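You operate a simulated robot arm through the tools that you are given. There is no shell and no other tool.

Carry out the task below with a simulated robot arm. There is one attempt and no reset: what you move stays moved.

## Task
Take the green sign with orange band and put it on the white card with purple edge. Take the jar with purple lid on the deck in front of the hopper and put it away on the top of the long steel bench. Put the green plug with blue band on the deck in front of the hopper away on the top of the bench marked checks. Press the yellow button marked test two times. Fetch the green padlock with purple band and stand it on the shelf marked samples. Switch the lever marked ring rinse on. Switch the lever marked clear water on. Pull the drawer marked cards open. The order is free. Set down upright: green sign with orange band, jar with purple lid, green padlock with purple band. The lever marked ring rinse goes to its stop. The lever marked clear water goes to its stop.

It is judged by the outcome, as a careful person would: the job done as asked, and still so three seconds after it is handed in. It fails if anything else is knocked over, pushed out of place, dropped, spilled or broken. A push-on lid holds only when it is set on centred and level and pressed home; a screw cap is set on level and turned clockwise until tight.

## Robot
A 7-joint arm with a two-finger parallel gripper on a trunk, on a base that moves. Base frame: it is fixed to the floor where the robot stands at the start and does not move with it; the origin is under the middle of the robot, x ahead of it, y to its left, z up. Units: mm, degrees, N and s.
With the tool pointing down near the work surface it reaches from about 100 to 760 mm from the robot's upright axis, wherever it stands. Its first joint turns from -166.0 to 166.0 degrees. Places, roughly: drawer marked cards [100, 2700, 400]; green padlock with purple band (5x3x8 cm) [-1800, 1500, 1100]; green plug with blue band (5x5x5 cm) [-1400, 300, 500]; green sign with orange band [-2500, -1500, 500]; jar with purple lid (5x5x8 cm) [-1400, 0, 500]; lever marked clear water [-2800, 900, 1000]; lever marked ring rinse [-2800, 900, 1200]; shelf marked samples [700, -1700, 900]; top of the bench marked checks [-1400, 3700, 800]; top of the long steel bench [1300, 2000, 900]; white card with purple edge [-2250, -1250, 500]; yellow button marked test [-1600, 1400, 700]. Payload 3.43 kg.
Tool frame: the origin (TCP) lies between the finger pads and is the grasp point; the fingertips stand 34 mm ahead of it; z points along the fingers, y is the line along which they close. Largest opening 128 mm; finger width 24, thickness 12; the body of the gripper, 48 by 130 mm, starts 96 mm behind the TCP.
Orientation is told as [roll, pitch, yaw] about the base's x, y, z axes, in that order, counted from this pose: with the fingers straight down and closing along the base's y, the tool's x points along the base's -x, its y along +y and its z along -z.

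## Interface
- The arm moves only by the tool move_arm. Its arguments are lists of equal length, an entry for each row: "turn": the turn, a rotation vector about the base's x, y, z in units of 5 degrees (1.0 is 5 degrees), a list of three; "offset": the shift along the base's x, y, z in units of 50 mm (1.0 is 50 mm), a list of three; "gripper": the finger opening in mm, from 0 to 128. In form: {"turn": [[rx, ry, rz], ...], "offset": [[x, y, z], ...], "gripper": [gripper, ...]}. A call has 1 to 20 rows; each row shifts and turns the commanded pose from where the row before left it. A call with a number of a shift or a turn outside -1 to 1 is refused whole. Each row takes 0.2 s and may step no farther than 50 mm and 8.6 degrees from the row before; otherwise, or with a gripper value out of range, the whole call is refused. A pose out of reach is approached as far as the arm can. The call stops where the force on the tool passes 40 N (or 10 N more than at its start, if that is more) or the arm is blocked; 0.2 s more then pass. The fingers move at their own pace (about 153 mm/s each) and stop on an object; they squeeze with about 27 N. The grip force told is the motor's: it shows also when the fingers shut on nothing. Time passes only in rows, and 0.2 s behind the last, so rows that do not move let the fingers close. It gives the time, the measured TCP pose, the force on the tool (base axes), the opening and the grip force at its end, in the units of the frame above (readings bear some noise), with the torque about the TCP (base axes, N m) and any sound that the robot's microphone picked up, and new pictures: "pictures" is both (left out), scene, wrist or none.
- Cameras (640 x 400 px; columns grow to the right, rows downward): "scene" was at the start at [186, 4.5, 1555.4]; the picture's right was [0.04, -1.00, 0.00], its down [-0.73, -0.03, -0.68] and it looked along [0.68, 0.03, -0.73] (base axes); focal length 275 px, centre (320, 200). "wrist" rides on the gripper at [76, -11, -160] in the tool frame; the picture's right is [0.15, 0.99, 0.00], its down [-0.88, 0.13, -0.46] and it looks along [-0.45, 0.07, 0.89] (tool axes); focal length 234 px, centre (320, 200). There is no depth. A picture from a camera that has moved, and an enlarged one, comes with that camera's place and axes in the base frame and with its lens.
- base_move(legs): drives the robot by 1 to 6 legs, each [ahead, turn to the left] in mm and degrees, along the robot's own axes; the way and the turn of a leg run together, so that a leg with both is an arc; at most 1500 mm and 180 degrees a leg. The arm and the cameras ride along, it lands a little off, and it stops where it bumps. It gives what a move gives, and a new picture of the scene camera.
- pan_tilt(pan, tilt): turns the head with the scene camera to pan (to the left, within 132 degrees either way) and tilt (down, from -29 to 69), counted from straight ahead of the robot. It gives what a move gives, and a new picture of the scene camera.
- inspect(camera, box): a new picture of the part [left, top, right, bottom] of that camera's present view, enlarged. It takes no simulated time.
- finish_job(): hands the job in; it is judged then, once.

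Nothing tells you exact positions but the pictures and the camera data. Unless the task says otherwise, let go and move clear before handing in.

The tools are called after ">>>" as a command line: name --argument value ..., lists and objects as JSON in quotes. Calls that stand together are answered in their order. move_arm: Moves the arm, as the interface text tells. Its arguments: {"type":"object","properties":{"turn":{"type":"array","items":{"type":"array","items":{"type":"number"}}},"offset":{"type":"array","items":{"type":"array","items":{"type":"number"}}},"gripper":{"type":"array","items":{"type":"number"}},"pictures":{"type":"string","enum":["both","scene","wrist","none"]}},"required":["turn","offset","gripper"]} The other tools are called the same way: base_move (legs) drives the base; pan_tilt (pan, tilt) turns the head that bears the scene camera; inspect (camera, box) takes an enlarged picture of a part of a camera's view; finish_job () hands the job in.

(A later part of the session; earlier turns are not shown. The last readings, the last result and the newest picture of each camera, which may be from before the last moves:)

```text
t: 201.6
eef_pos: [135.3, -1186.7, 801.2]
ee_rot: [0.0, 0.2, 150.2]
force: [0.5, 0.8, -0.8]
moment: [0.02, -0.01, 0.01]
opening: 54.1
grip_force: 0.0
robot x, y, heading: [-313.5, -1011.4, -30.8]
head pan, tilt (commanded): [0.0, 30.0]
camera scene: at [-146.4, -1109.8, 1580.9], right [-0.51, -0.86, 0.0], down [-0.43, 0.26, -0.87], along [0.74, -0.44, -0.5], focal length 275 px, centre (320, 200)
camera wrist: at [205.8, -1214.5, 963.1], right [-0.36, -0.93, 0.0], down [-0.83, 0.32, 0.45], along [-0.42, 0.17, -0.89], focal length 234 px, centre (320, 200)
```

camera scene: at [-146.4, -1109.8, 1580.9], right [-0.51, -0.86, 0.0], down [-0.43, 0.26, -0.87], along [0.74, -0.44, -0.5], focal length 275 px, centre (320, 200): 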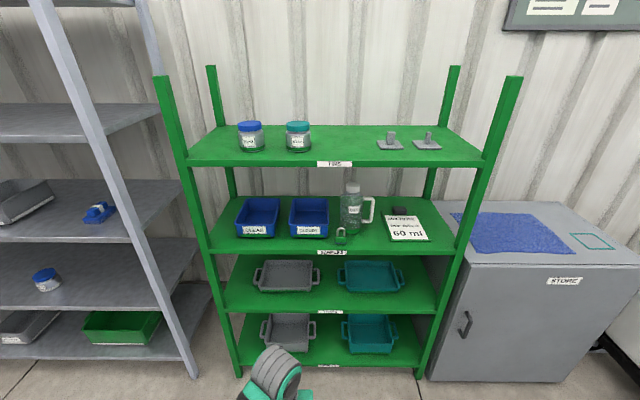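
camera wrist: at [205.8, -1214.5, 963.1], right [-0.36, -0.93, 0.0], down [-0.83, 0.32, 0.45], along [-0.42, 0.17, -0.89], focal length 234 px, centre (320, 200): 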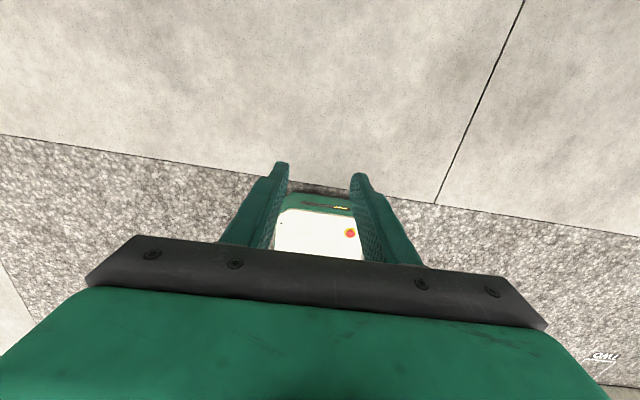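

The tool points down; the base front is only ~130 mm ahead of my axis. I'll drive along the gravel to face the deck at the sign and card.

>>> base_move --legs '[[0, -119.6], [900, 0], [800, 0], [0, -61]]'

>>> pan_tilt --pan 0 --tilt 50

```text
t: 218.9
eef_pos: [-2230.0, -1744.5, 800.8]
ee_rot: [-0.1, 0.3, -29.3]
force: [0.3, 0.8, -0.5]
moment: [-0.01, -0.01, 0.02]
opening: 54.0
grip_force: 0.0
robot x, y, heading: [-1777.3, -1918.7, 149.8]
head pan, tilt (commanded): [0.0, 30.0]
camera scene: at [-1945.8, -1816.0, 1580.9], right [0.51, 0.86, 0.0], down [0.43, -0.25, -0.87], along [-0.75, 0.44, -0.5], focal length 275 px, centre (320, 200)
```

scene: 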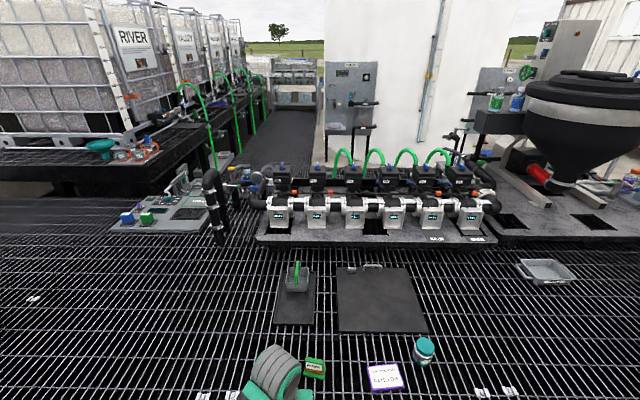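

```text
t: 219.8
eef_pos: [-2230.6, -1743.9, 801.9]
ee_rot: [-0.1, 0.3, -29.3]
force: [-0.9, 0.3, -0.3]
moment: [0.02, 0.05, 0.02]
opening: 53.7
grip_force: 0.1
robot x, y, heading: [-1780.4, -1912.6, 149.7]
head pan, tilt (commanded): [0.0, 50.0]
camera scene: at [-1934.2, -1822.7, 1551.4], right [0.51, 0.86, 0.0], down [0.66, -0.39, -0.64], along [-0.56, 0.33, -0.77], focal length 275 px, centre (320, 200)
```

scene: 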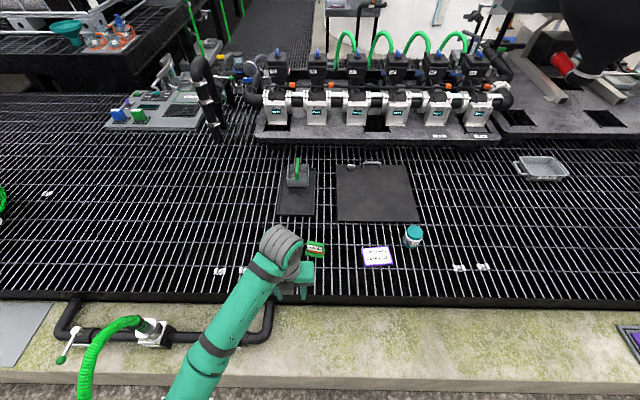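

The sign (green with orange band) and the card with purple edge are ahead on the deck; I'll enlarge them.

>>> inspect --camera "scene" --box '[280, 210, 440, 310]'

>>> inspect --camera "wrist" --box '[0, 0, 640, 400]'

```text
4.00 times, centred on (360, 260) of scene
camera zoom: at [-1934.2, -1822.7, 1551.4], right [0.51, 0.86, 0.0], down [0.66, -0.39, -0.64], along [-0.56, 0.33, -0.77], focal length 1100 px, centre (160, -40)
```

zoom: 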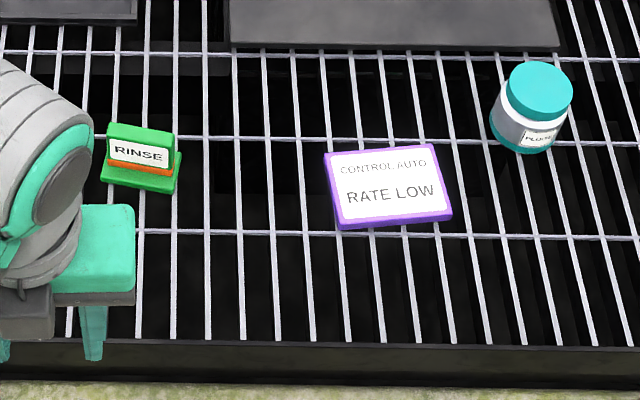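

```text
1.00 times, centred on (320, 200) of wrist (not enlarged: the box is as wide or as high as the picture)
camera zoom: at [-2300.1, -1718.0, 963.3], right [0.36, 0.93, 0.0], down [0.83, -0.32, 0.45], along [0.42, -0.16, -0.89], focal length 234 px, centre (320, 200)
```

zoom: 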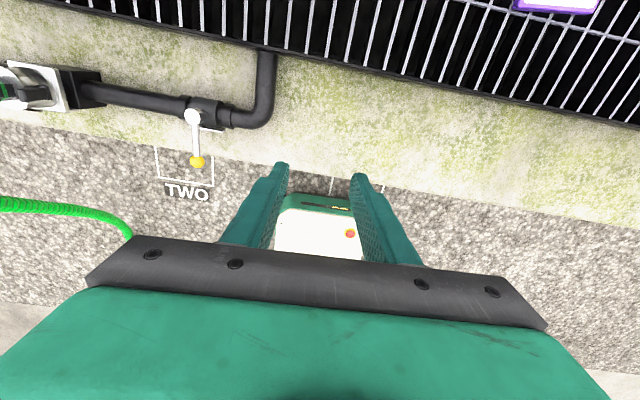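

The sign reads RINSE; it stands ~770 mm ahead of my axis, the card ~240 mm to its right. I'll drive 120 mm closer and put the tool above the sign.

>>> base_move --legs '[[120, 0]]'

>>> move_arm --turn '[[0, 0, 0], [0, 0, 0], [0, 0, 0], [0, 0, 0], [0, 0, 0]]' --offset '[[-0.5, 0.6, 0], [-0.5, 0.6, 0], [-0.5, 0.6, 0], [-0.5, 0.6, 0], [0, 0, 0]]' --gripper '[110, 110, 110, 110, 110]'

```text
t: 221.0
eef_pos: [-2337.7, -1683.4, 802.4]
ee_rot: [-0.1, 0.3, -29.2]
force: [-0.6, -0.6, -0.2]
moment: [0.04, -0.01, 0.01]
opening: 54.2
grip_force: 0.0
robot x, y, heading: [-1886.1, -1851.6, 149.7]
head pan, tilt (commanded): [0.0, 50.0]
camera scene: at [-2039.7, -1761.6, 1551.4], right [0.5, 0.86, 0.0], down [0.66, -0.39, -0.64], along [-0.56, 0.32, -0.77], focal length 275 px, centre (320, 200)
```

scene: 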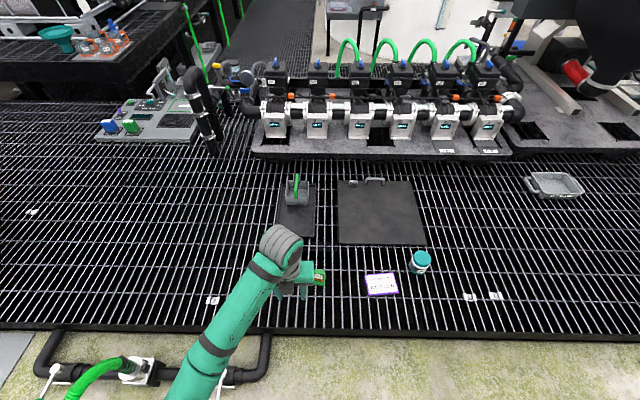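

```text
t: 222.2
eef_pos: [-2434.0, -1564.8, 799.5]
ee_rot: [-0.1, 0.3, -29.3]
force: [-0.8, -0.3, 0.6]
moment: [0.03, -0.02, -0.03]
opening: 110.1
grip_force: 0.1
robot x, y, heading: [-1886.6, -1857.4, 149.6]
head pan, tilt (commanded): [0.0, 50.0]
camera scene: at [-2039.7, -1761.5, 1551.4], right [0.5, 0.86, 0.0], down [0.66, -0.39, -0.64], along [-0.56, 0.32, -0.77], focal length 275 px, centre (320, 200)
camera wrist: at [-2504.3, -1539.0, 961.6], right [0.35, 0.94, 0.0], down [0.84, -0.32, 0.45], along [0.42, -0.16, -0.89], focal length 234 px, centre (320, 200)
```

scene: 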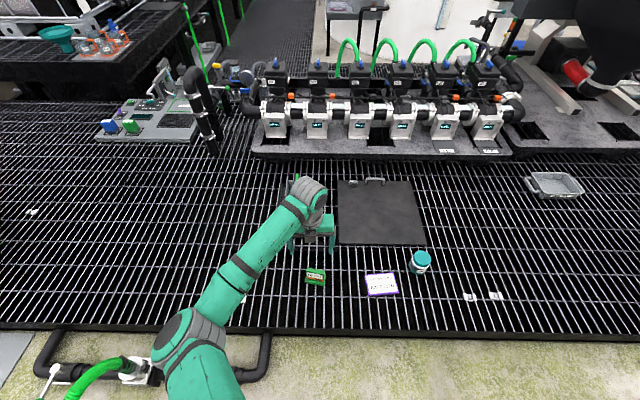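
wrist: 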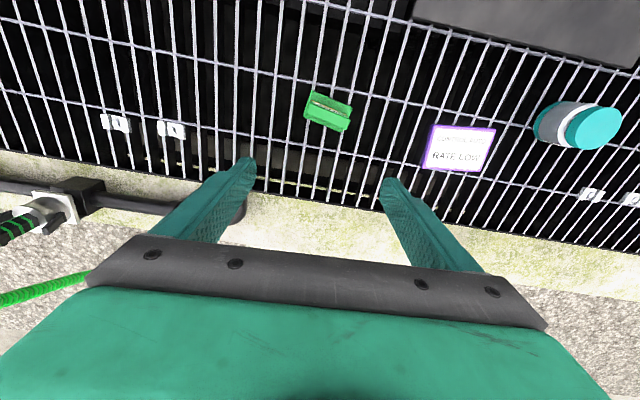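

>>> inspect --camera "wrist" --box '[270, 60, 510, 210]'

>>> inspect --camera "scene" --box '[280, 230, 440, 330]'

```text
2.67 times, centred on (390, 135) of wrist
camera zoom: at [-2504.3, -1539.0, 961.6], right [0.35, 0.94, 0.0], down [0.84, -0.32, 0.45], along [0.42, -0.16, -0.89], focal length 624 px, centre (133, 373)
```

zoom: 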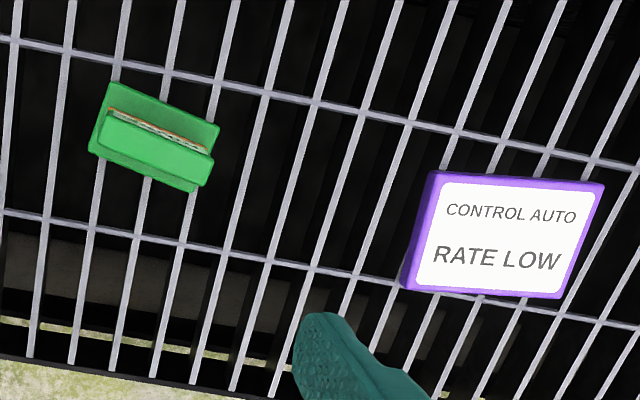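

```text
4.00 times, centred on (360, 280) of scene
camera zoom: at [-2039.7, -1761.5, 1551.4], right [0.5, 0.86, 0.0], down [0.66, -0.39, -0.64], along [-0.56, 0.32, -0.77], focal length 1100 px, centre (160, -120)
```

zoom: 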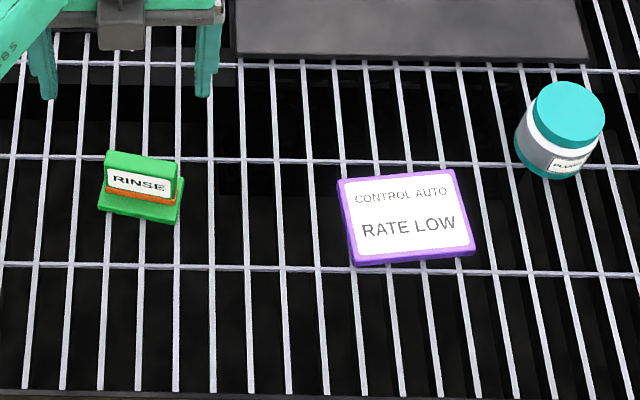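

The sign stands at about (-2455,-1542), ~73 mm wide, its width axis at 47° and the card's at 67°. I'll yaw the tool -13° to grip it by its side edges and come down above it.

>>> move_arm --turn '[[0, 0, -0.89], [0, 0, -0.89], [0, 0, -0.88], [0, 0, 0], [0, 0, 0]]' --offset '[[-0.15, 0.15, -0.7], [-0.15, 0.15, -0.7], [-0.14, 0.15, -0.7], [0, 0, -0.7], [0, 0, 0]]' --gripper '[110, 110, 110, 110, 110]'

>>> inspect --camera "scene" --box '[240, 210, 400, 310]'

```text
t: 223.4
eef_pos: [-2456.4, -1541.5, 659.7]
ee_rot: [-0.1, 0.3, -42.6]
force: [0.3, -0.5, 0.0]
moment: [-0.01, 0.03, 0.02]
opening: 109.9
grip_force: 0.1
robot x, y, heading: [-1887.7, -1856.6, 150.0]
head pan, tilt (commanded): [0.0, 50.0]
camera scene: at [-2039.7, -1761.5, 1551.4], right [0.5, 0.86, 0.0], down [0.66, -0.39, -0.64], along [-0.56, 0.32, -0.77], focal length 275 px, centre (320, 200)
camera wrist: at [-2518.2, -1500.0, 821.5], right [0.56, 0.83, 0.0], down [0.74, -0.5, 0.45], along [0.37, -0.25, -0.89], focal length 234 px, centre (320, 200)
```

scene: 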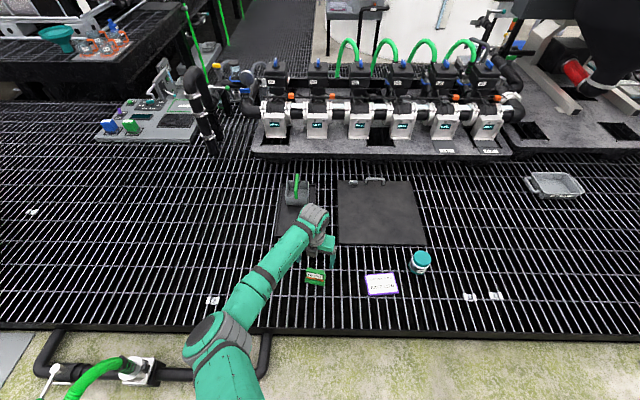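
wrist: 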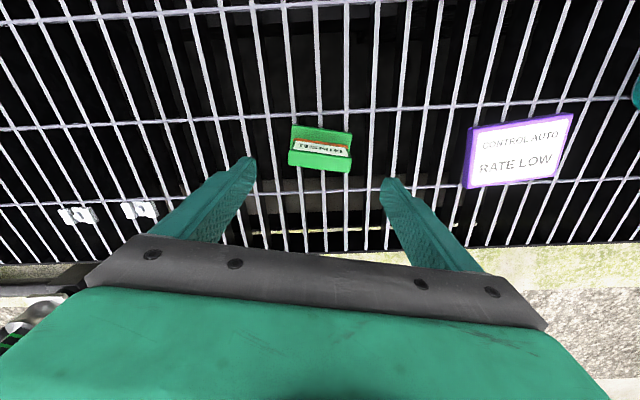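

```text
4.00 times, centred on (320, 260) of scene
camera zoom: at [-2039.7, -1761.5, 1551.4], right [0.5, 0.86, 0.0], down [0.66, -0.39, -0.64], along [-0.56, 0.32, -0.77], focal length 1100 px, centre (320, -40)
```

zoom: 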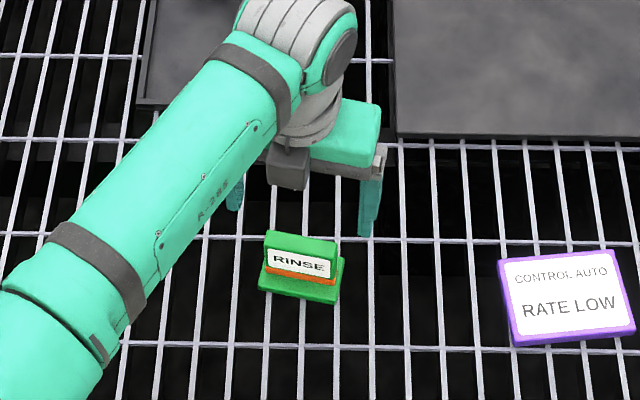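

>>> inspect --camera "wrist" --box '[250, 100, 410, 200]'

```text
4.00 times, centred on (330, 150) of wrist
camera zoom: at [-2518.2, -1500.0, 821.5], right [0.56, 0.83, 0.0], down [0.74, -0.5, 0.45], along [0.37, -0.25, -0.89], focal length 937 px, centre (280, 400)
```

zoom: 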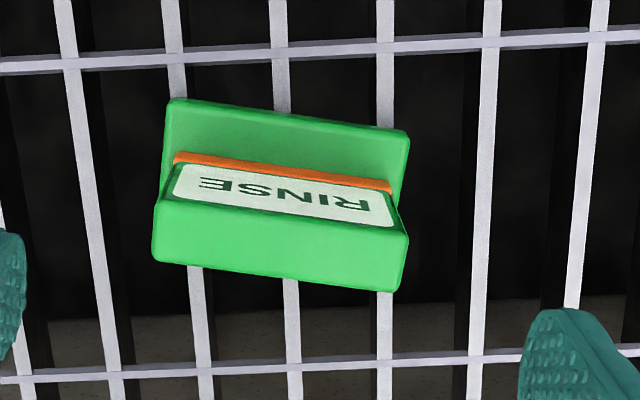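

The plate centre is at about (-2452,-1546) with top near z≈565, aligned with the fingers. I'll adjust, descend to z≈553 and close on its side edges.

>>> move_arm --turn '[[0, 0, 0], [0, 0, 0], [0, 0, 0], [0, 0, 0], [0, 0, 0]]' --offset '[[0.09, -0.09, 0], [0, 0, -0.8], [0, 0, -0.7], [0, 0, -0.64], [0, 0, 0]]' --gripper '[105, 105, 105, 105, 105]'

>>> inspect --camera "wrist" --box '[220, 120, 420, 245]'

>>> inspect --camera "scene" --box '[260, 230, 400, 320]'

```text
t: 224.6
eef_pos: [-2453.7, -1545.4, 553.0]
ee_rot: [-0.1, 0.3, -42.5]
force: [0.6, 0.1, 0.0]
moment: [0.0, 0.02, -0.02]
opening: 105.1
grip_force: 0.0
robot x, y, heading: [-1884.3, -1854.4, 149.7]
head pan, tilt (commanded): [0.0, 50.0]
camera scene: at [-2039.7, -1761.5, 1551.4], right [0.5, 0.86, 0.0], down [0.66, -0.39, -0.64], along [-0.56, 0.32, -0.77], focal length 275 px, centre (320, 200)
camera wrist: at [-2515.6, -1503.7, 715.1], right [0.56, 0.83, 0.0], down [0.74, -0.5, 0.45], along [0.37, -0.25, -0.89], focal length 234 px, centre (320, 200)
```

scene: 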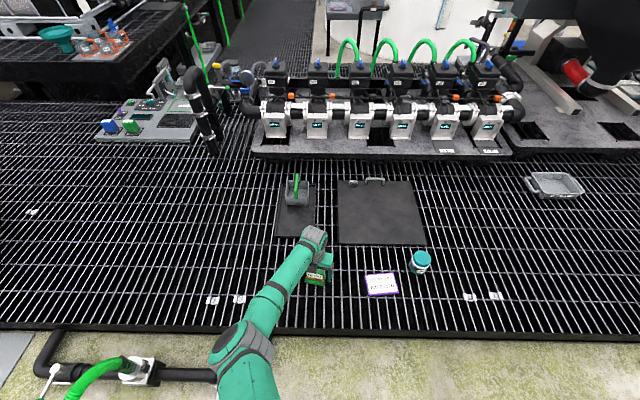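
wrist: 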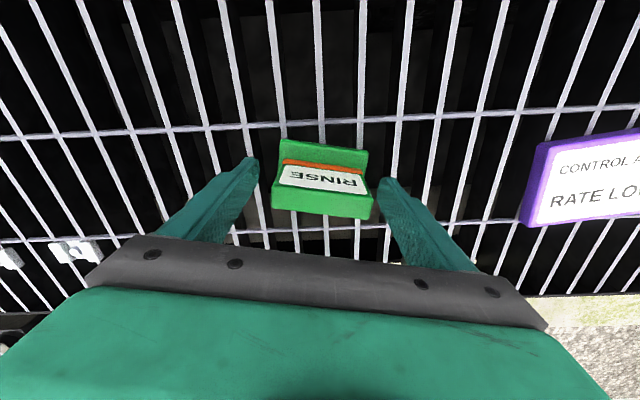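

```text
3.20 times, centred on (320, 182) of wrist
camera zoom: at [-2515.6, -1503.7, 715.1], right [0.56, 0.83, 0.0], down [0.74, -0.5, 0.45], along [0.37, -0.25, -0.89], focal length 749 px, centre (320, 256)
```

zoom: 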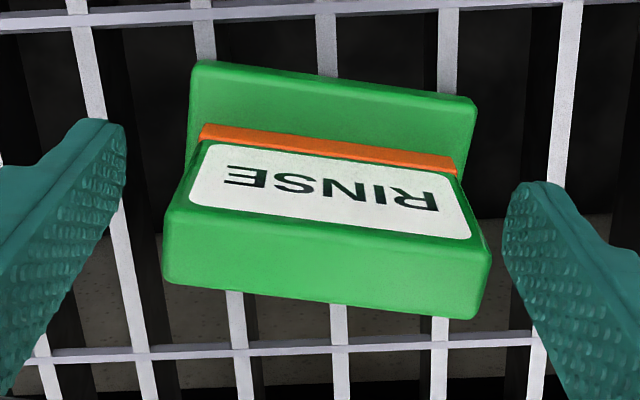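

```text
4.44 times, centred on (330, 275) of scene
camera zoom: at [-2039.7, -1761.5, 1551.4], right [0.5, 0.86, 0.0], down [0.66, -0.39, -0.64], along [-0.56, 0.32, -0.77], focal length 1222 px, centre (276, -133)
```

zoom: 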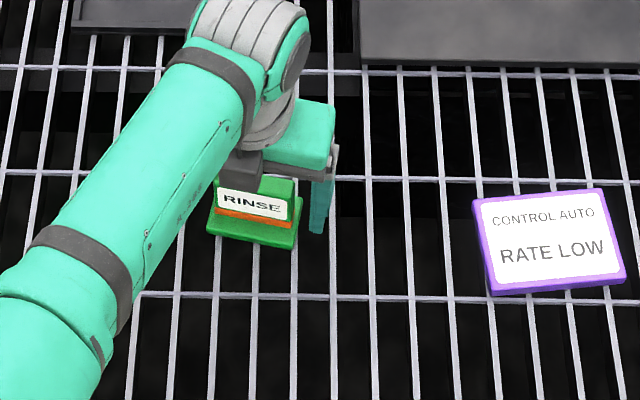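

Aligned within a couple of millimetres. Closing on the sign's side edges.

>>> move_arm --turn '[[0, 0, 0], [0, 0, 0], [0, 0, 0]]' --offset '[[0, 0, 0], [0, 0, 0], [0, 0, 0]]' --gripper '[55, 55, 55]' --pictures "wrist"

```text
t: 225.4
eef_pos: [-2454.0, -1545.2, 554.0]
ee_rot: [-0.1, 0.3, -42.5]
force: [0.1, 0.8, 0.5]
moment: [-0.01, -0.02, 0.02]
opening: 69.6
grip_force: 27.4
robot x, y, heading: [-1884.0, -1854.8, 149.8]
head pan, tilt (commanded): [0.0, 50.0]
camera wrist: at [-2515.8, -1503.8, 715.5], right [0.56, 0.83, 0.0], down [0.74, -0.5, 0.45], along [0.37, -0.25, -0.89], focal length 234 px, centre (320, 200)
```

wrist: 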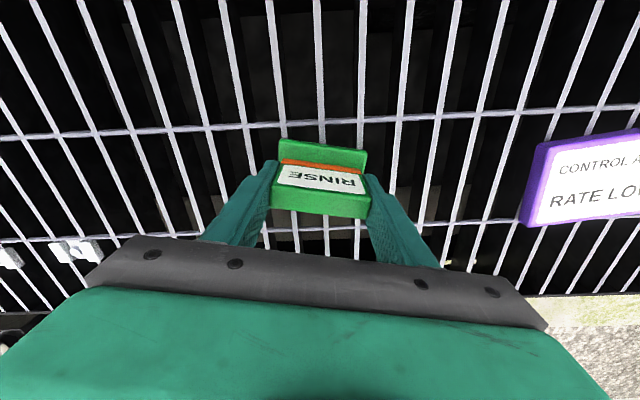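

Gripped. I'll lift, carry it over the card while yawing +20° to match the card, staying above everything.

>>> move_arm --turn '[[0, 0, 0], [0, 0, 0], [0, 0, 0], [0, 0, 1], [0, 0, 1], [0, 0, 1], [0, 0, 1], [0, 0, 0], [0, 0, 0], [0, 0, 0]]' --offset '[[0, 0, 0.3], [0, 0, 0.7], [0, 0, 0.7], [0.51, 0.72, 0], [0.51, 0.72, 0], [0.51, 0.72, 0], [0.51, 0.72, 0], [0.51, 0.72, 0], [0.51, 0.72, 0], [0, 0, 0]]' --gripper '[55, 55, 55, 55, 55, 55, 55, 55, 55, 55]'

>>> inspect --camera "wrist" --box '[200, 60, 460, 220]'

>>> inspect --camera "scene" --box '[320, 220, 460, 320]'

```text
t: 227.6
eef_pos: [-2299.8, -1328.8, 641.1]
ee_rot: [-0.1, 0.2, -22.4]
force: [0.1, 1.0, -0.5]
moment: [0.01, -0.02, 0.0]
opening: 69.6
grip_force: 27.1
robot x, y, heading: [-1885.2, -1854.9, 149.6]
head pan, tilt (commanded): [0.0, 50.0]
camera scene: at [-2039.7, -1761.4, 1551.4], right [0.5, 0.86, 0.0], down [0.66, -0.39, -0.64], along [-0.56, 0.32, -0.77], focal length 275 px, centre (320, 200)
camera wrist: at [-2372.4, -1310.9, 800.6], right [0.24, 0.97, 0.0], down [0.87, -0.22, 0.45], along [0.44, -0.11, -0.89], focal length 234 px, centre (320, 200)
```

scene: 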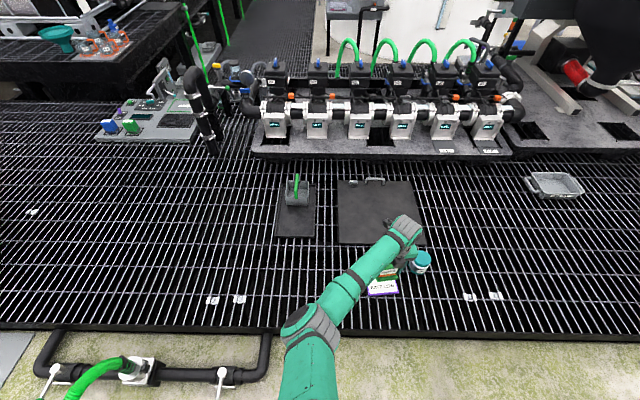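
wrist: 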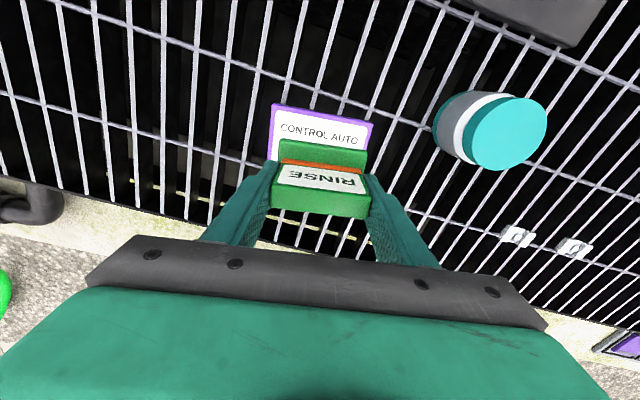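

```text
2.46 times, centred on (330, 140) of wrist
camera zoom: at [-2372.4, -1310.9, 800.6], right [0.24, 0.97, 0.0], down [0.87, -0.22, 0.45], along [0.44, -0.11, -0.89], focal length 576 px, centre (295, 348)
```

zoom: 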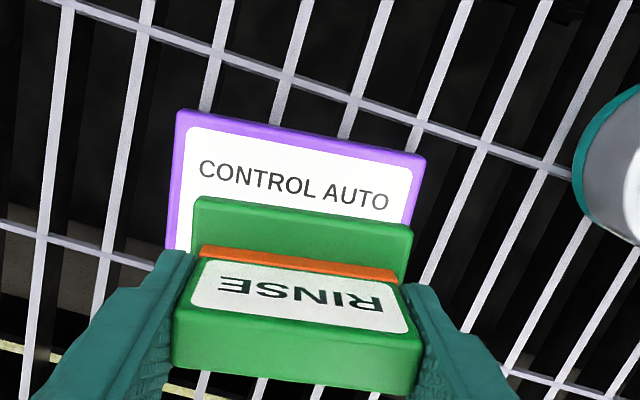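

```text
4.00 times, centred on (390, 270) of scene
camera zoom: at [-2039.7, -1761.4, 1551.4], right [0.5, 0.86, 0.0], down [0.66, -0.39, -0.64], along [-0.56, 0.32, -0.77], focal length 1100 px, centre (40, -80)
```

zoom: 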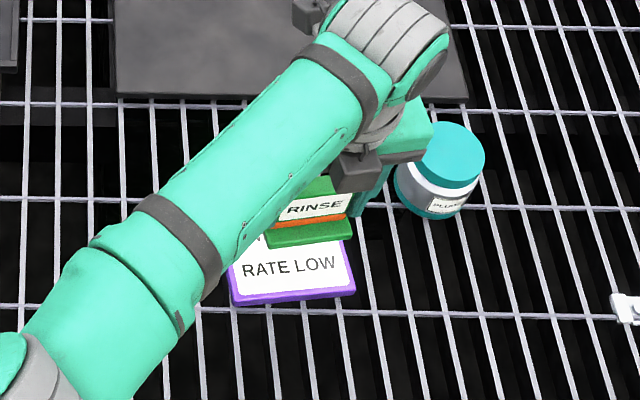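

The sign is parallel to the card; card centre is about (-2308,-1333). I'll shift (-8,-4) mm and lower to just above, then step down by feel.

>>> move_arm --turn '[[0, 0, 0], [0, 0, 0], [0, 0, 0], [0, 0, 0]]' --offset '[[-0.16, -0.08, 0], [0, 0, -0.6], [0, 0, -0.6], [0, 0, 0]]' --gripper '[55, 55, 55, 55]'

>>> inspect --camera "wrist" --box '[200, 60, 460, 220]'

```text
t: 228.6
eef_pos: [-2308.5, -1332.7, 578.4]
ee_rot: [0.0, 0.3, -22.5]
force: [0.3, 0.3, -0.9]
moment: [0.01, 0.0, -0.03]
opening: 69.5
grip_force: 27.1
robot x, y, heading: [-1884.1, -1854.2, 149.9]
head pan, tilt (commanded): [0.0, 50.0]
camera scene: at [-2039.7, -1761.4, 1551.4], right [0.5, 0.86, 0.0], down [0.66, -0.39, -0.64], along [-0.56, 0.32, -0.77], focal length 275 px, centre (320, 200)
camera wrist: at [-2381.6, -1315.3, 739.5], right [0.24, 0.97, 0.0], down [0.87, -0.22, 0.45], along [0.44, -0.11, -0.89], focal length 234 px, centre (320, 200)
```

scene: 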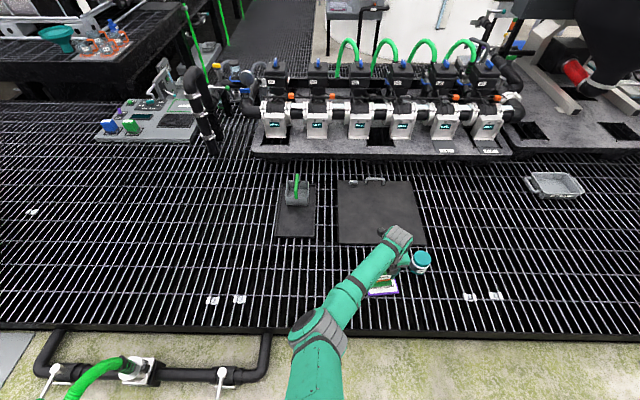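
wrist: 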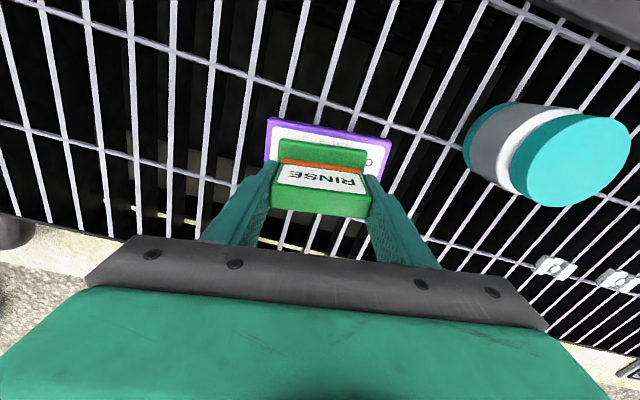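

```text
2.46 times, centred on (330, 140) of wrist
camera zoom: at [-2381.6, -1315.3, 739.5], right [0.24, 0.97, 0.0], down [0.87, -0.22, 0.45], along [0.44, -0.11, -0.89], focal length 576 px, centre (295, 348)
```

zoom: 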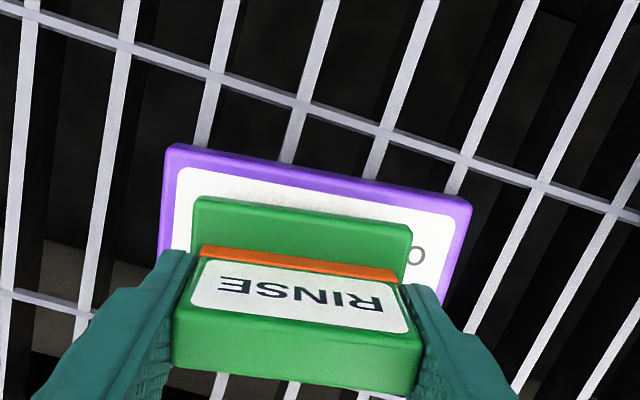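

Nearly centred; I'll nudge 4 mm right and lower by small steps.

>>> move_arm --turn '[[0, 0, 0], [0, 0, 0], [0, 0, 0]]' --offset '[[0.02, 0.07, 0], [0, 0, -0.1], [0, 0, -0.06]]' --gripper '[55, 55, 55]' --pictures "none"

>>> move_arm --turn '[[0, 0, 0], [0, 0, 0]]' --offset '[[0, 0, -0.06], [0, 0, 0]]' --gripper '[55, 55]' --pictures "none"

```text
t: 229.4
eef_pos: [-2307.7, -1328.5, 570.4]
ee_rot: [-0.2, 0.3, -22.5]
force: [-0.8, 0.8, -1.0]
moment: [0.02, 0.0, 0.01]
opening: 69.5
grip_force: 27.5
robot x, y, heading: [-1885.2, -1854.4, 149.7]
head pan, tilt (commanded): [0.0, 50.0]
```

```text
t: 230.0
eef_pos: [-2308.9, -1329.1, 569.6]
ee_rot: [-0.2, 0.4, -22.5]
force: [2.8, -2.6, 15.9]
moment: [-0.11, -0.2, 0.0]
opening: 69.5
grip_force: 27.0
robot x, y, heading: [-1881.9, -1850.6, 149.8]
head pan, tilt (commanded): [0.0, 50.0]
```

Contact with the card (16 N). Opening and rising.

>>> move_arm --turn '[[0, 0, 0], [0, 0, 0], [0, 0, 0]]' --offset '[[0, 0, 0], [0, 0, 0], [0, 0, 0]]' --gripper '[90, 90, 90]' --pictures "none"

>>> move_arm --turn '[[0, 0, 0], [0, 0, 0], [0, 0, 0], [0, 0, 0], [0, 0, 0]]' --offset '[[0, 0, 0.4], [0, 0, 0.8], [0, 0, 0.9], [0, 0, 0.9], [0, 0, 0.9]]' --gripper '[90, 90, 90, 90, 90]'

>>> inspect --camera "wrist" --box '[200, 60, 460, 220]'

```text
t: 230.8
eef_pos: [-2308.5, -1330.2, 568.5]
ee_rot: [0.0, 0.2, -22.5]
force: [0.0, -0.7, 0.1]
moment: [0.04, 0.02, -0.02]
opening: 90.4
grip_force: 0.1
robot x, y, heading: [-1881.2, -1853.8, 149.6]
head pan, tilt (commanded): [0.0, 50.0]
```

```text
t: 232.0
eef_pos: [-2309.4, -1329.6, 765.4]
ee_rot: [0.0, 0.4, -22.5]
force: [-1.4, -0.1, -0.1]
moment: [-0.01, 0.0, -0.02]
opening: 90.0
grip_force: 0.0
robot x, y, heading: [-1885.7, -1856.5, 150.0]
head pan, tilt (commanded): [0.0, 50.0]
camera scene: at [-2039.6, -1761.4, 1551.4], right [0.5, 0.86, 0.0], down [0.66, -0.39, -0.64], along [-0.56, 0.32, -0.77], focal length 275 px, centre (320, 200)
camera wrist: at [-2381.2, -1311.6, 926.8], right [0.24, 0.97, 0.0], down [0.87, -0.22, 0.45], along [0.44, -0.11, -0.89], focal length 234 px, centre (320, 200)
```

scene: 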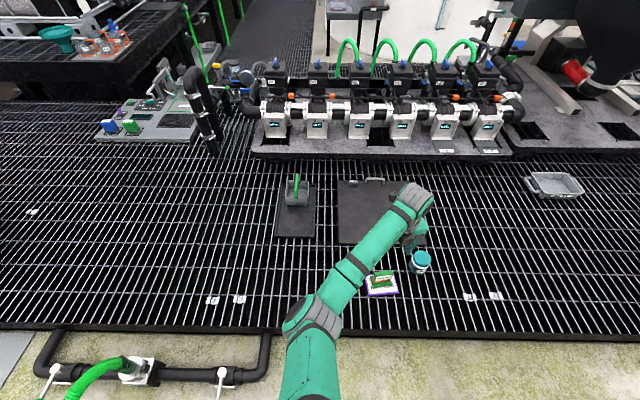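
wrist: 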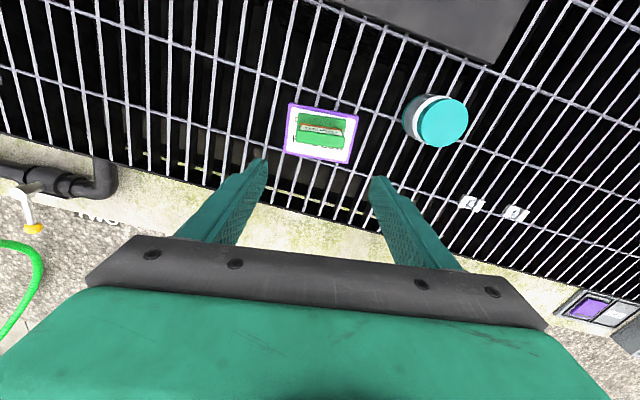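

```text
2.46 times, centred on (330, 140) of wrist
camera zoom: at [-2381.2, -1311.6, 926.8], right [0.24, 0.97, 0.0], down [0.87, -0.22, 0.45], along [0.44, -0.11, -0.89], focal length 576 px, centre (295, 348)
```

zoom: 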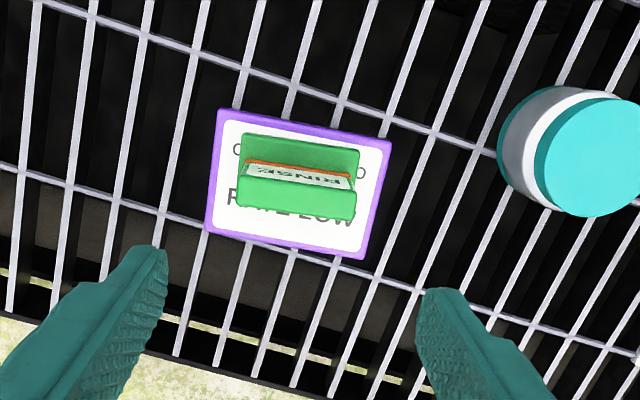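

The sign stands upright, centred on the card. Next the green plug: I'll back off, drive along the wall and face the deck near it.

>>> base_move --legs '[[-250, 0], [0, -91.7], [1100, 0], [990, 0], [0, 90.3]]'

>>> pan_tilt --pan 0 --tilt 55

```text
t: 252.5
eef_pos: [-1048.7, 319.4, 764.5]
ee_rot: [-0.1, 0.3, -21.3]
force: [-0.6, 0.4, 0.4]
moment: [0.03, -0.01, -0.02]
opening: 90.0
grip_force: 0.1
robot x, y, heading: [-614.4, -197.6, 150.8]
head pan, tilt (commanded): [0.0, 50.0]
camera scene: at [-770.0, -106.8, 1551.4], right [0.48, 0.87, 0.0], down [0.67, -0.37, -0.64], along [-0.56, 0.31, -0.77], focal length 275 px, centre (320, 200)
```

scene: 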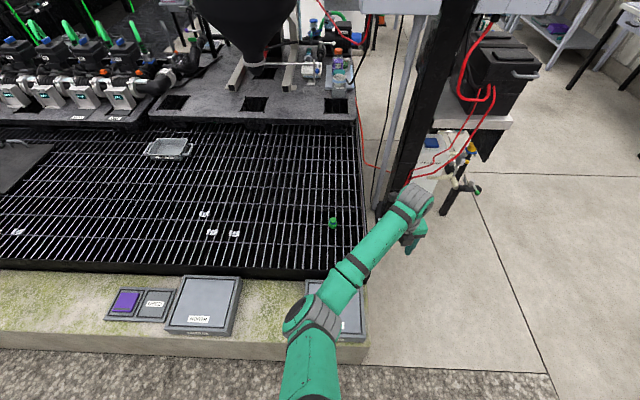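

```text
t: 253.1
eef_pos: [-1048.1, 319.2, 764.6]
ee_rot: [0.0, 0.3, -21.3]
force: [0.0, -0.3, 0.6]
moment: [0.01, 0.0, -0.03]
opening: 90.0
grip_force: 0.2
robot x, y, heading: [-614.8, -194.2, 151.0]
head pan, tilt (commanded): [0.0, 55.0]
camera scene: at [-765.8, -109.1, 1544.9], right [0.48, 0.87, 0.0], down [0.72, -0.4, -0.57], along [-0.5, 0.28, -0.82], focal length 275 px, centre (320, 200)
```

scene: 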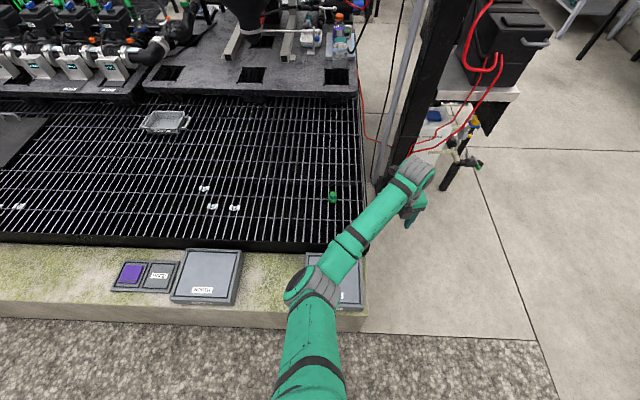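

The plug is at about (-1380,296). I'll swing the tool left to line up, then drive 225 mm closer.

>>> move_arm --turn '[[0, 0, 0], [0, 0, 0], [0, 0, 0], [0, 0, 0]]' --offset '[[-0.447, -0.804, 0], [-0.447, -0.804, 0], [-0.447, -0.804, 0], [-0.447, -0.804, 0]]' --gripper '[100, 100, 100, 100]' --pictures "none"

>>> base_move --legs '[[225, 0]]'

>>> move_arm --turn '[[0, 0, 0], [0, 0, 0]]' --offset '[[0, 0, 0], [0, 0, 0]]' --gripper '[100, 100]'

```text
t: 254.1
eef_pos: [-1137.9, 159.7, 765.1]
ee_rot: [0.0, 0.4, -21.4]
force: [-0.3, 0.1, 0.4]
moment: [-0.01, 0.03, -0.04]
opening: 100.0
grip_force: 0.0
robot x, y, heading: [-616.4, -201.9, 150.8]
head pan, tilt (commanded): [0.0, 55.0]
```

```text
t: 255.8
eef_pos: [-1333.4, 267.9, 763.0]
ee_rot: [0.0, 0.2, -21.3]
force: [0.7, 0.0, 0.1]
moment: [0.02, 0.02, -0.02]
opening: 100.0
grip_force: 0.1
robot x, y, heading: [-804.0, -89.9, 151.0]
head pan, tilt (commanded): [0.0, 55.0]
camera scene: at [-960.1, -1.6, 1544.9], right [0.48, 0.87, 0.0], down [0.72, -0.4, -0.57], along [-0.5, 0.28, -0.82], focal length 275 px, centre (320, 200)
```

scene: 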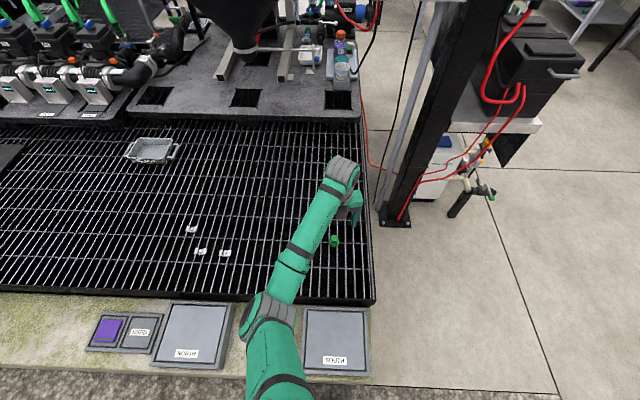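

```text
t: 256.4
eef_pos: [-1333.2, 267.2, 764.2]
ee_rot: [-0.1, 0.3, -21.4]
force: [0.5, 1.3, 0.0]
moment: [-0.03, -0.01, 0.0]
opening: 99.9
grip_force: 0.0
robot x, y, heading: [-808.7, -91.5, 151.0]
head pan, tilt (commanded): [0.0, 55.0]
camera scene: at [-960.1, -1.6, 1544.9], right [0.48, 0.87, 0.0], down [0.72, -0.4, -0.57], along [-0.5, 0.28, -0.82], focal length 275 px, centre (320, 200)
camera wrist: at [-1405.7, 283.3, 926.0], right [0.22, 0.97, 0.0], down [0.87, -0.2, 0.45], along [0.44, -0.1, -0.89], focal length 234 px, centre (320, 200)
```

scene: 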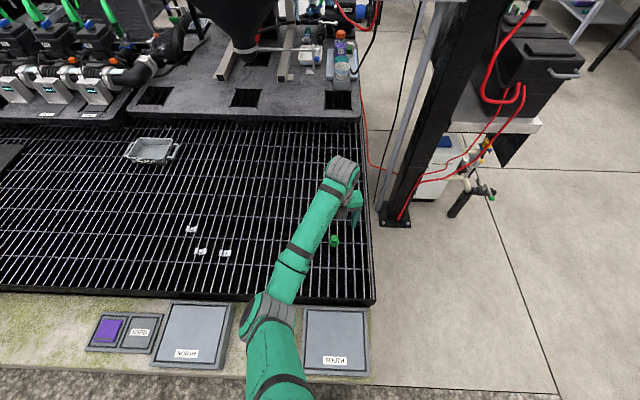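
wrist: 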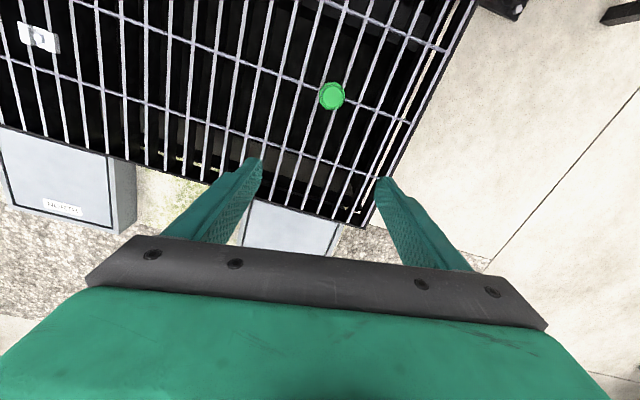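

The plug is at (-1383,297). Moving over it and down to look closely.

>>> move_arm --turn '[[0, 0, 0], [0, 0, 0], [0, 0, 0], [0, 0, 0], [0, 0, 0]]' --offset '[[-0.5, 0.3, 0], [-0.5, 0.3, -0.5], [0, 0, -0.9], [0, 0, -0.9], [0, 0, 0]]' --gripper '[90, 90, 90, 90, 90]' --pictures "wrist"

>>> inspect --camera "wrist" --box '[220, 80, 420, 205]'

>>> inspect --camera "scene" --box '[260, 180, 400, 290]'

```text
t: 257.6
eef_pos: [-1383.1, 296.6, 649.6]
ee_rot: [-0.1, 0.4, -21.3]
force: [-0.3, -0.2, -0.1]
moment: [-0.02, -0.04, 0.05]
opening: 89.9
grip_force: 0.1
robot x, y, heading: [-805.0, -92.0, 151.3]
head pan, tilt (commanded): [0.0, 55.0]
camera wrist: at [-1456.3, 313.3, 810.6], right [0.22, 0.97, 0.0], down [0.87, -0.2, 0.45], along [0.44, -0.1, -0.89], focal length 234 px, centre (320, 200)
```

wrist: 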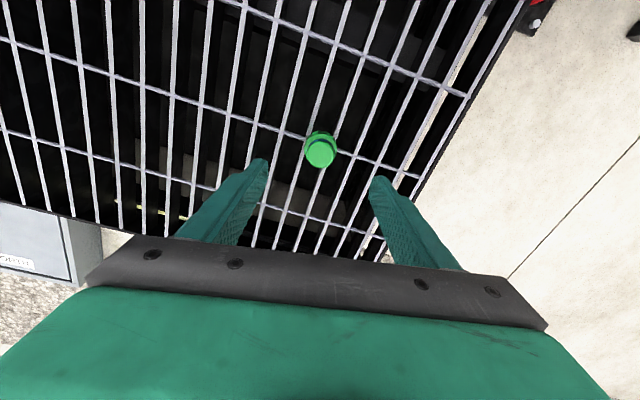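

```text
3.20 times, centred on (320, 142) of wrist
camera zoom: at [-1456.3, 313.3, 810.6], right [0.22, 0.97, 0.0], down [0.87, -0.2, 0.45], along [0.44, -0.1, -0.89], focal length 749 px, centre (320, 384)
```

zoom: 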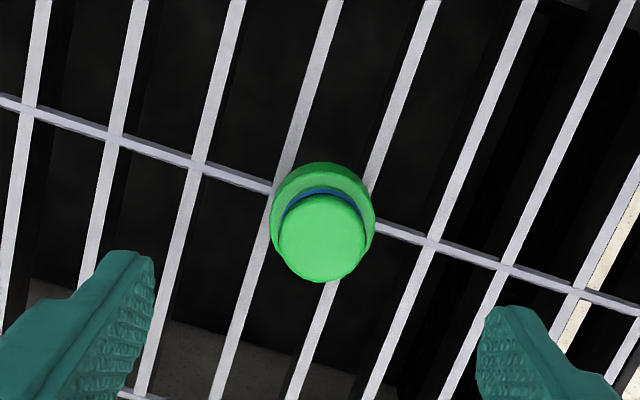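

```text
3.64 times, centred on (330, 235) of scene
camera zoom: at [-960.1, -1.6, 1544.9], right [0.48, 0.87, 0.0], down [0.72, -0.4, -0.57], along [-0.5, 0.28, -0.82], focal length 1000 px, centre (284, 73)
```

zoom: 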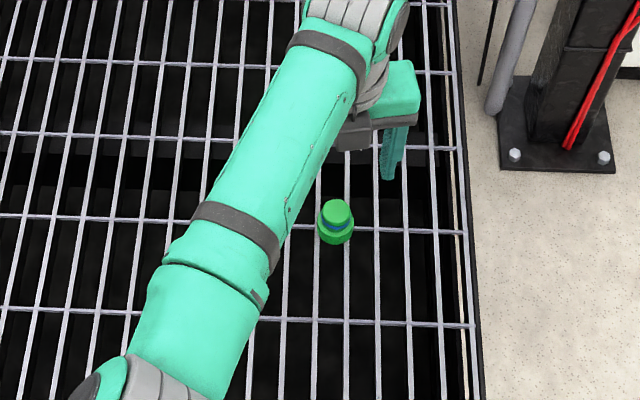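

The plug is centred under the tool. Descending to grip its wide lower body and closing.

>>> move_arm --turn '[[0, 0, 0], [0, 0, 0], [0, 0, 0], [0, 0, 0], [0, 0, 0], [0, 0, 0], [0, 0, 0]]' --offset '[[0, 0.02, -0.8], [0, 0, -0.8], [0, 0, -0.54], [0, 0, 0], [0, 0, 0], [0, 0, 0], [0, 0, 0]]' --gripper '[90, 90, 90, 90, 20, 20, 20]' --pictures "wrist"

>>> inspect --camera "wrist" --box '[220, 120, 420, 245]'

```text
t: 259.2
eef_pos: [-1384.8, 297.0, 542.3]
ee_rot: [-0.1, 0.3, -21.3]
force: [-0.6, 0.6, 1.2]
moment: [0.0, 0.05, 0.02]
opening: 40.3
grip_force: 27.0
robot x, y, heading: [-808.9, -91.5, 150.9]
head pan, tilt (commanded): [0.0, 55.0]
camera wrist: at [-1457.0, 313.6, 703.3], right [0.22, 0.97, 0.0], down [0.87, -0.2, 0.45], along [0.44, -0.1, -0.89], focal length 234 px, centre (320, 200)
```

wrist: 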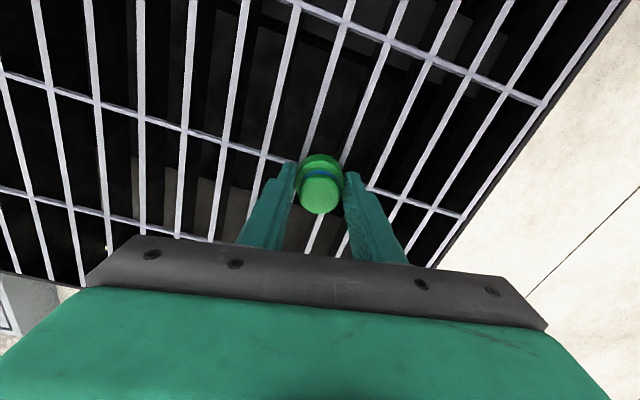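

```text
3.20 times, centred on (320, 182) of wrist
camera zoom: at [-1457.0, 313.6, 703.3], right [0.22, 0.97, 0.0], down [0.87, -0.2, 0.45], along [0.44, -0.1, -0.89], focal length 749 px, centre (320, 256)
```

zoom: 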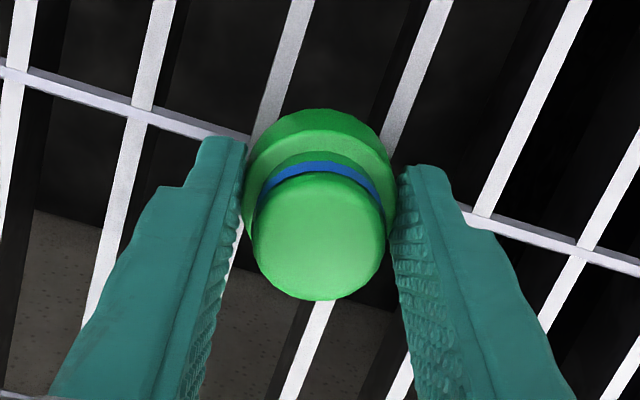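

Gripped (40 mm). Lifting straight up and then retracting toward the trunk.

>>> move_arm --turn '[[0, 0, 0], [0, 0, 0], [0, 0, 0], [0, 0, 0], [0, 0, 0], [0, 0, 0], [0, 0, 0], [0, 0, 0], [0, 0, 0], [0, 0, 0], [0, 0, 0], [0, 0, 0]]' --offset '[[0, 0, 0.4], [0, 0, 0.9], [0, 0, 0.9], [0, 0, 0.9], [0, 0, 0.9], [0, 0, 0.9], [0.7, -0.39, 0.5], [0.7, -0.39, 0.5], [0.7, -0.39, 0.5], [0.7, -0.39, 0.5], [0.7, -0.39, 0.5], [0, 0, 0]]' --gripper '[20, 20, 20, 20, 20, 20, 20, 20, 20, 20, 20, 20]'

```text
t: 261.8
eef_pos: [-1208.7, 200.6, 914.0]
ee_rot: [-0.2, 0.3, -21.3]
force: [0.6, 0.6, -1.2]
moment: [0.03, 0.02, -0.01]
opening: 40.8
grip_force: 26.9
robot x, y, heading: [-805.5, -87.2, 150.9]
head pan, tilt (commanded): [0.0, 55.0]
camera scene: at [-960.1, -1.7, 1544.9], right [0.48, 0.87, 0.0], down [0.72, -0.4, -0.57], along [-0.5, 0.28, -0.82], focal length 275 px, centre (320, 200)
camera wrist: at [-1281.3, 217.9, 1074.3], right [0.22, 0.97, 0.0], down [0.87, -0.2, 0.45], along [0.44, -0.1, -0.89], focal length 234 px, centre (320, 200)
```

scene: 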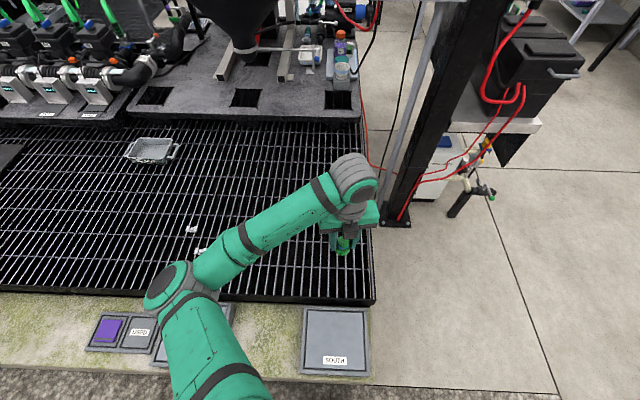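
wrist: 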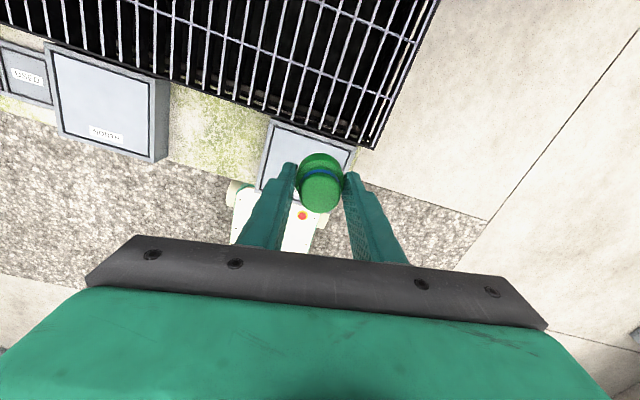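

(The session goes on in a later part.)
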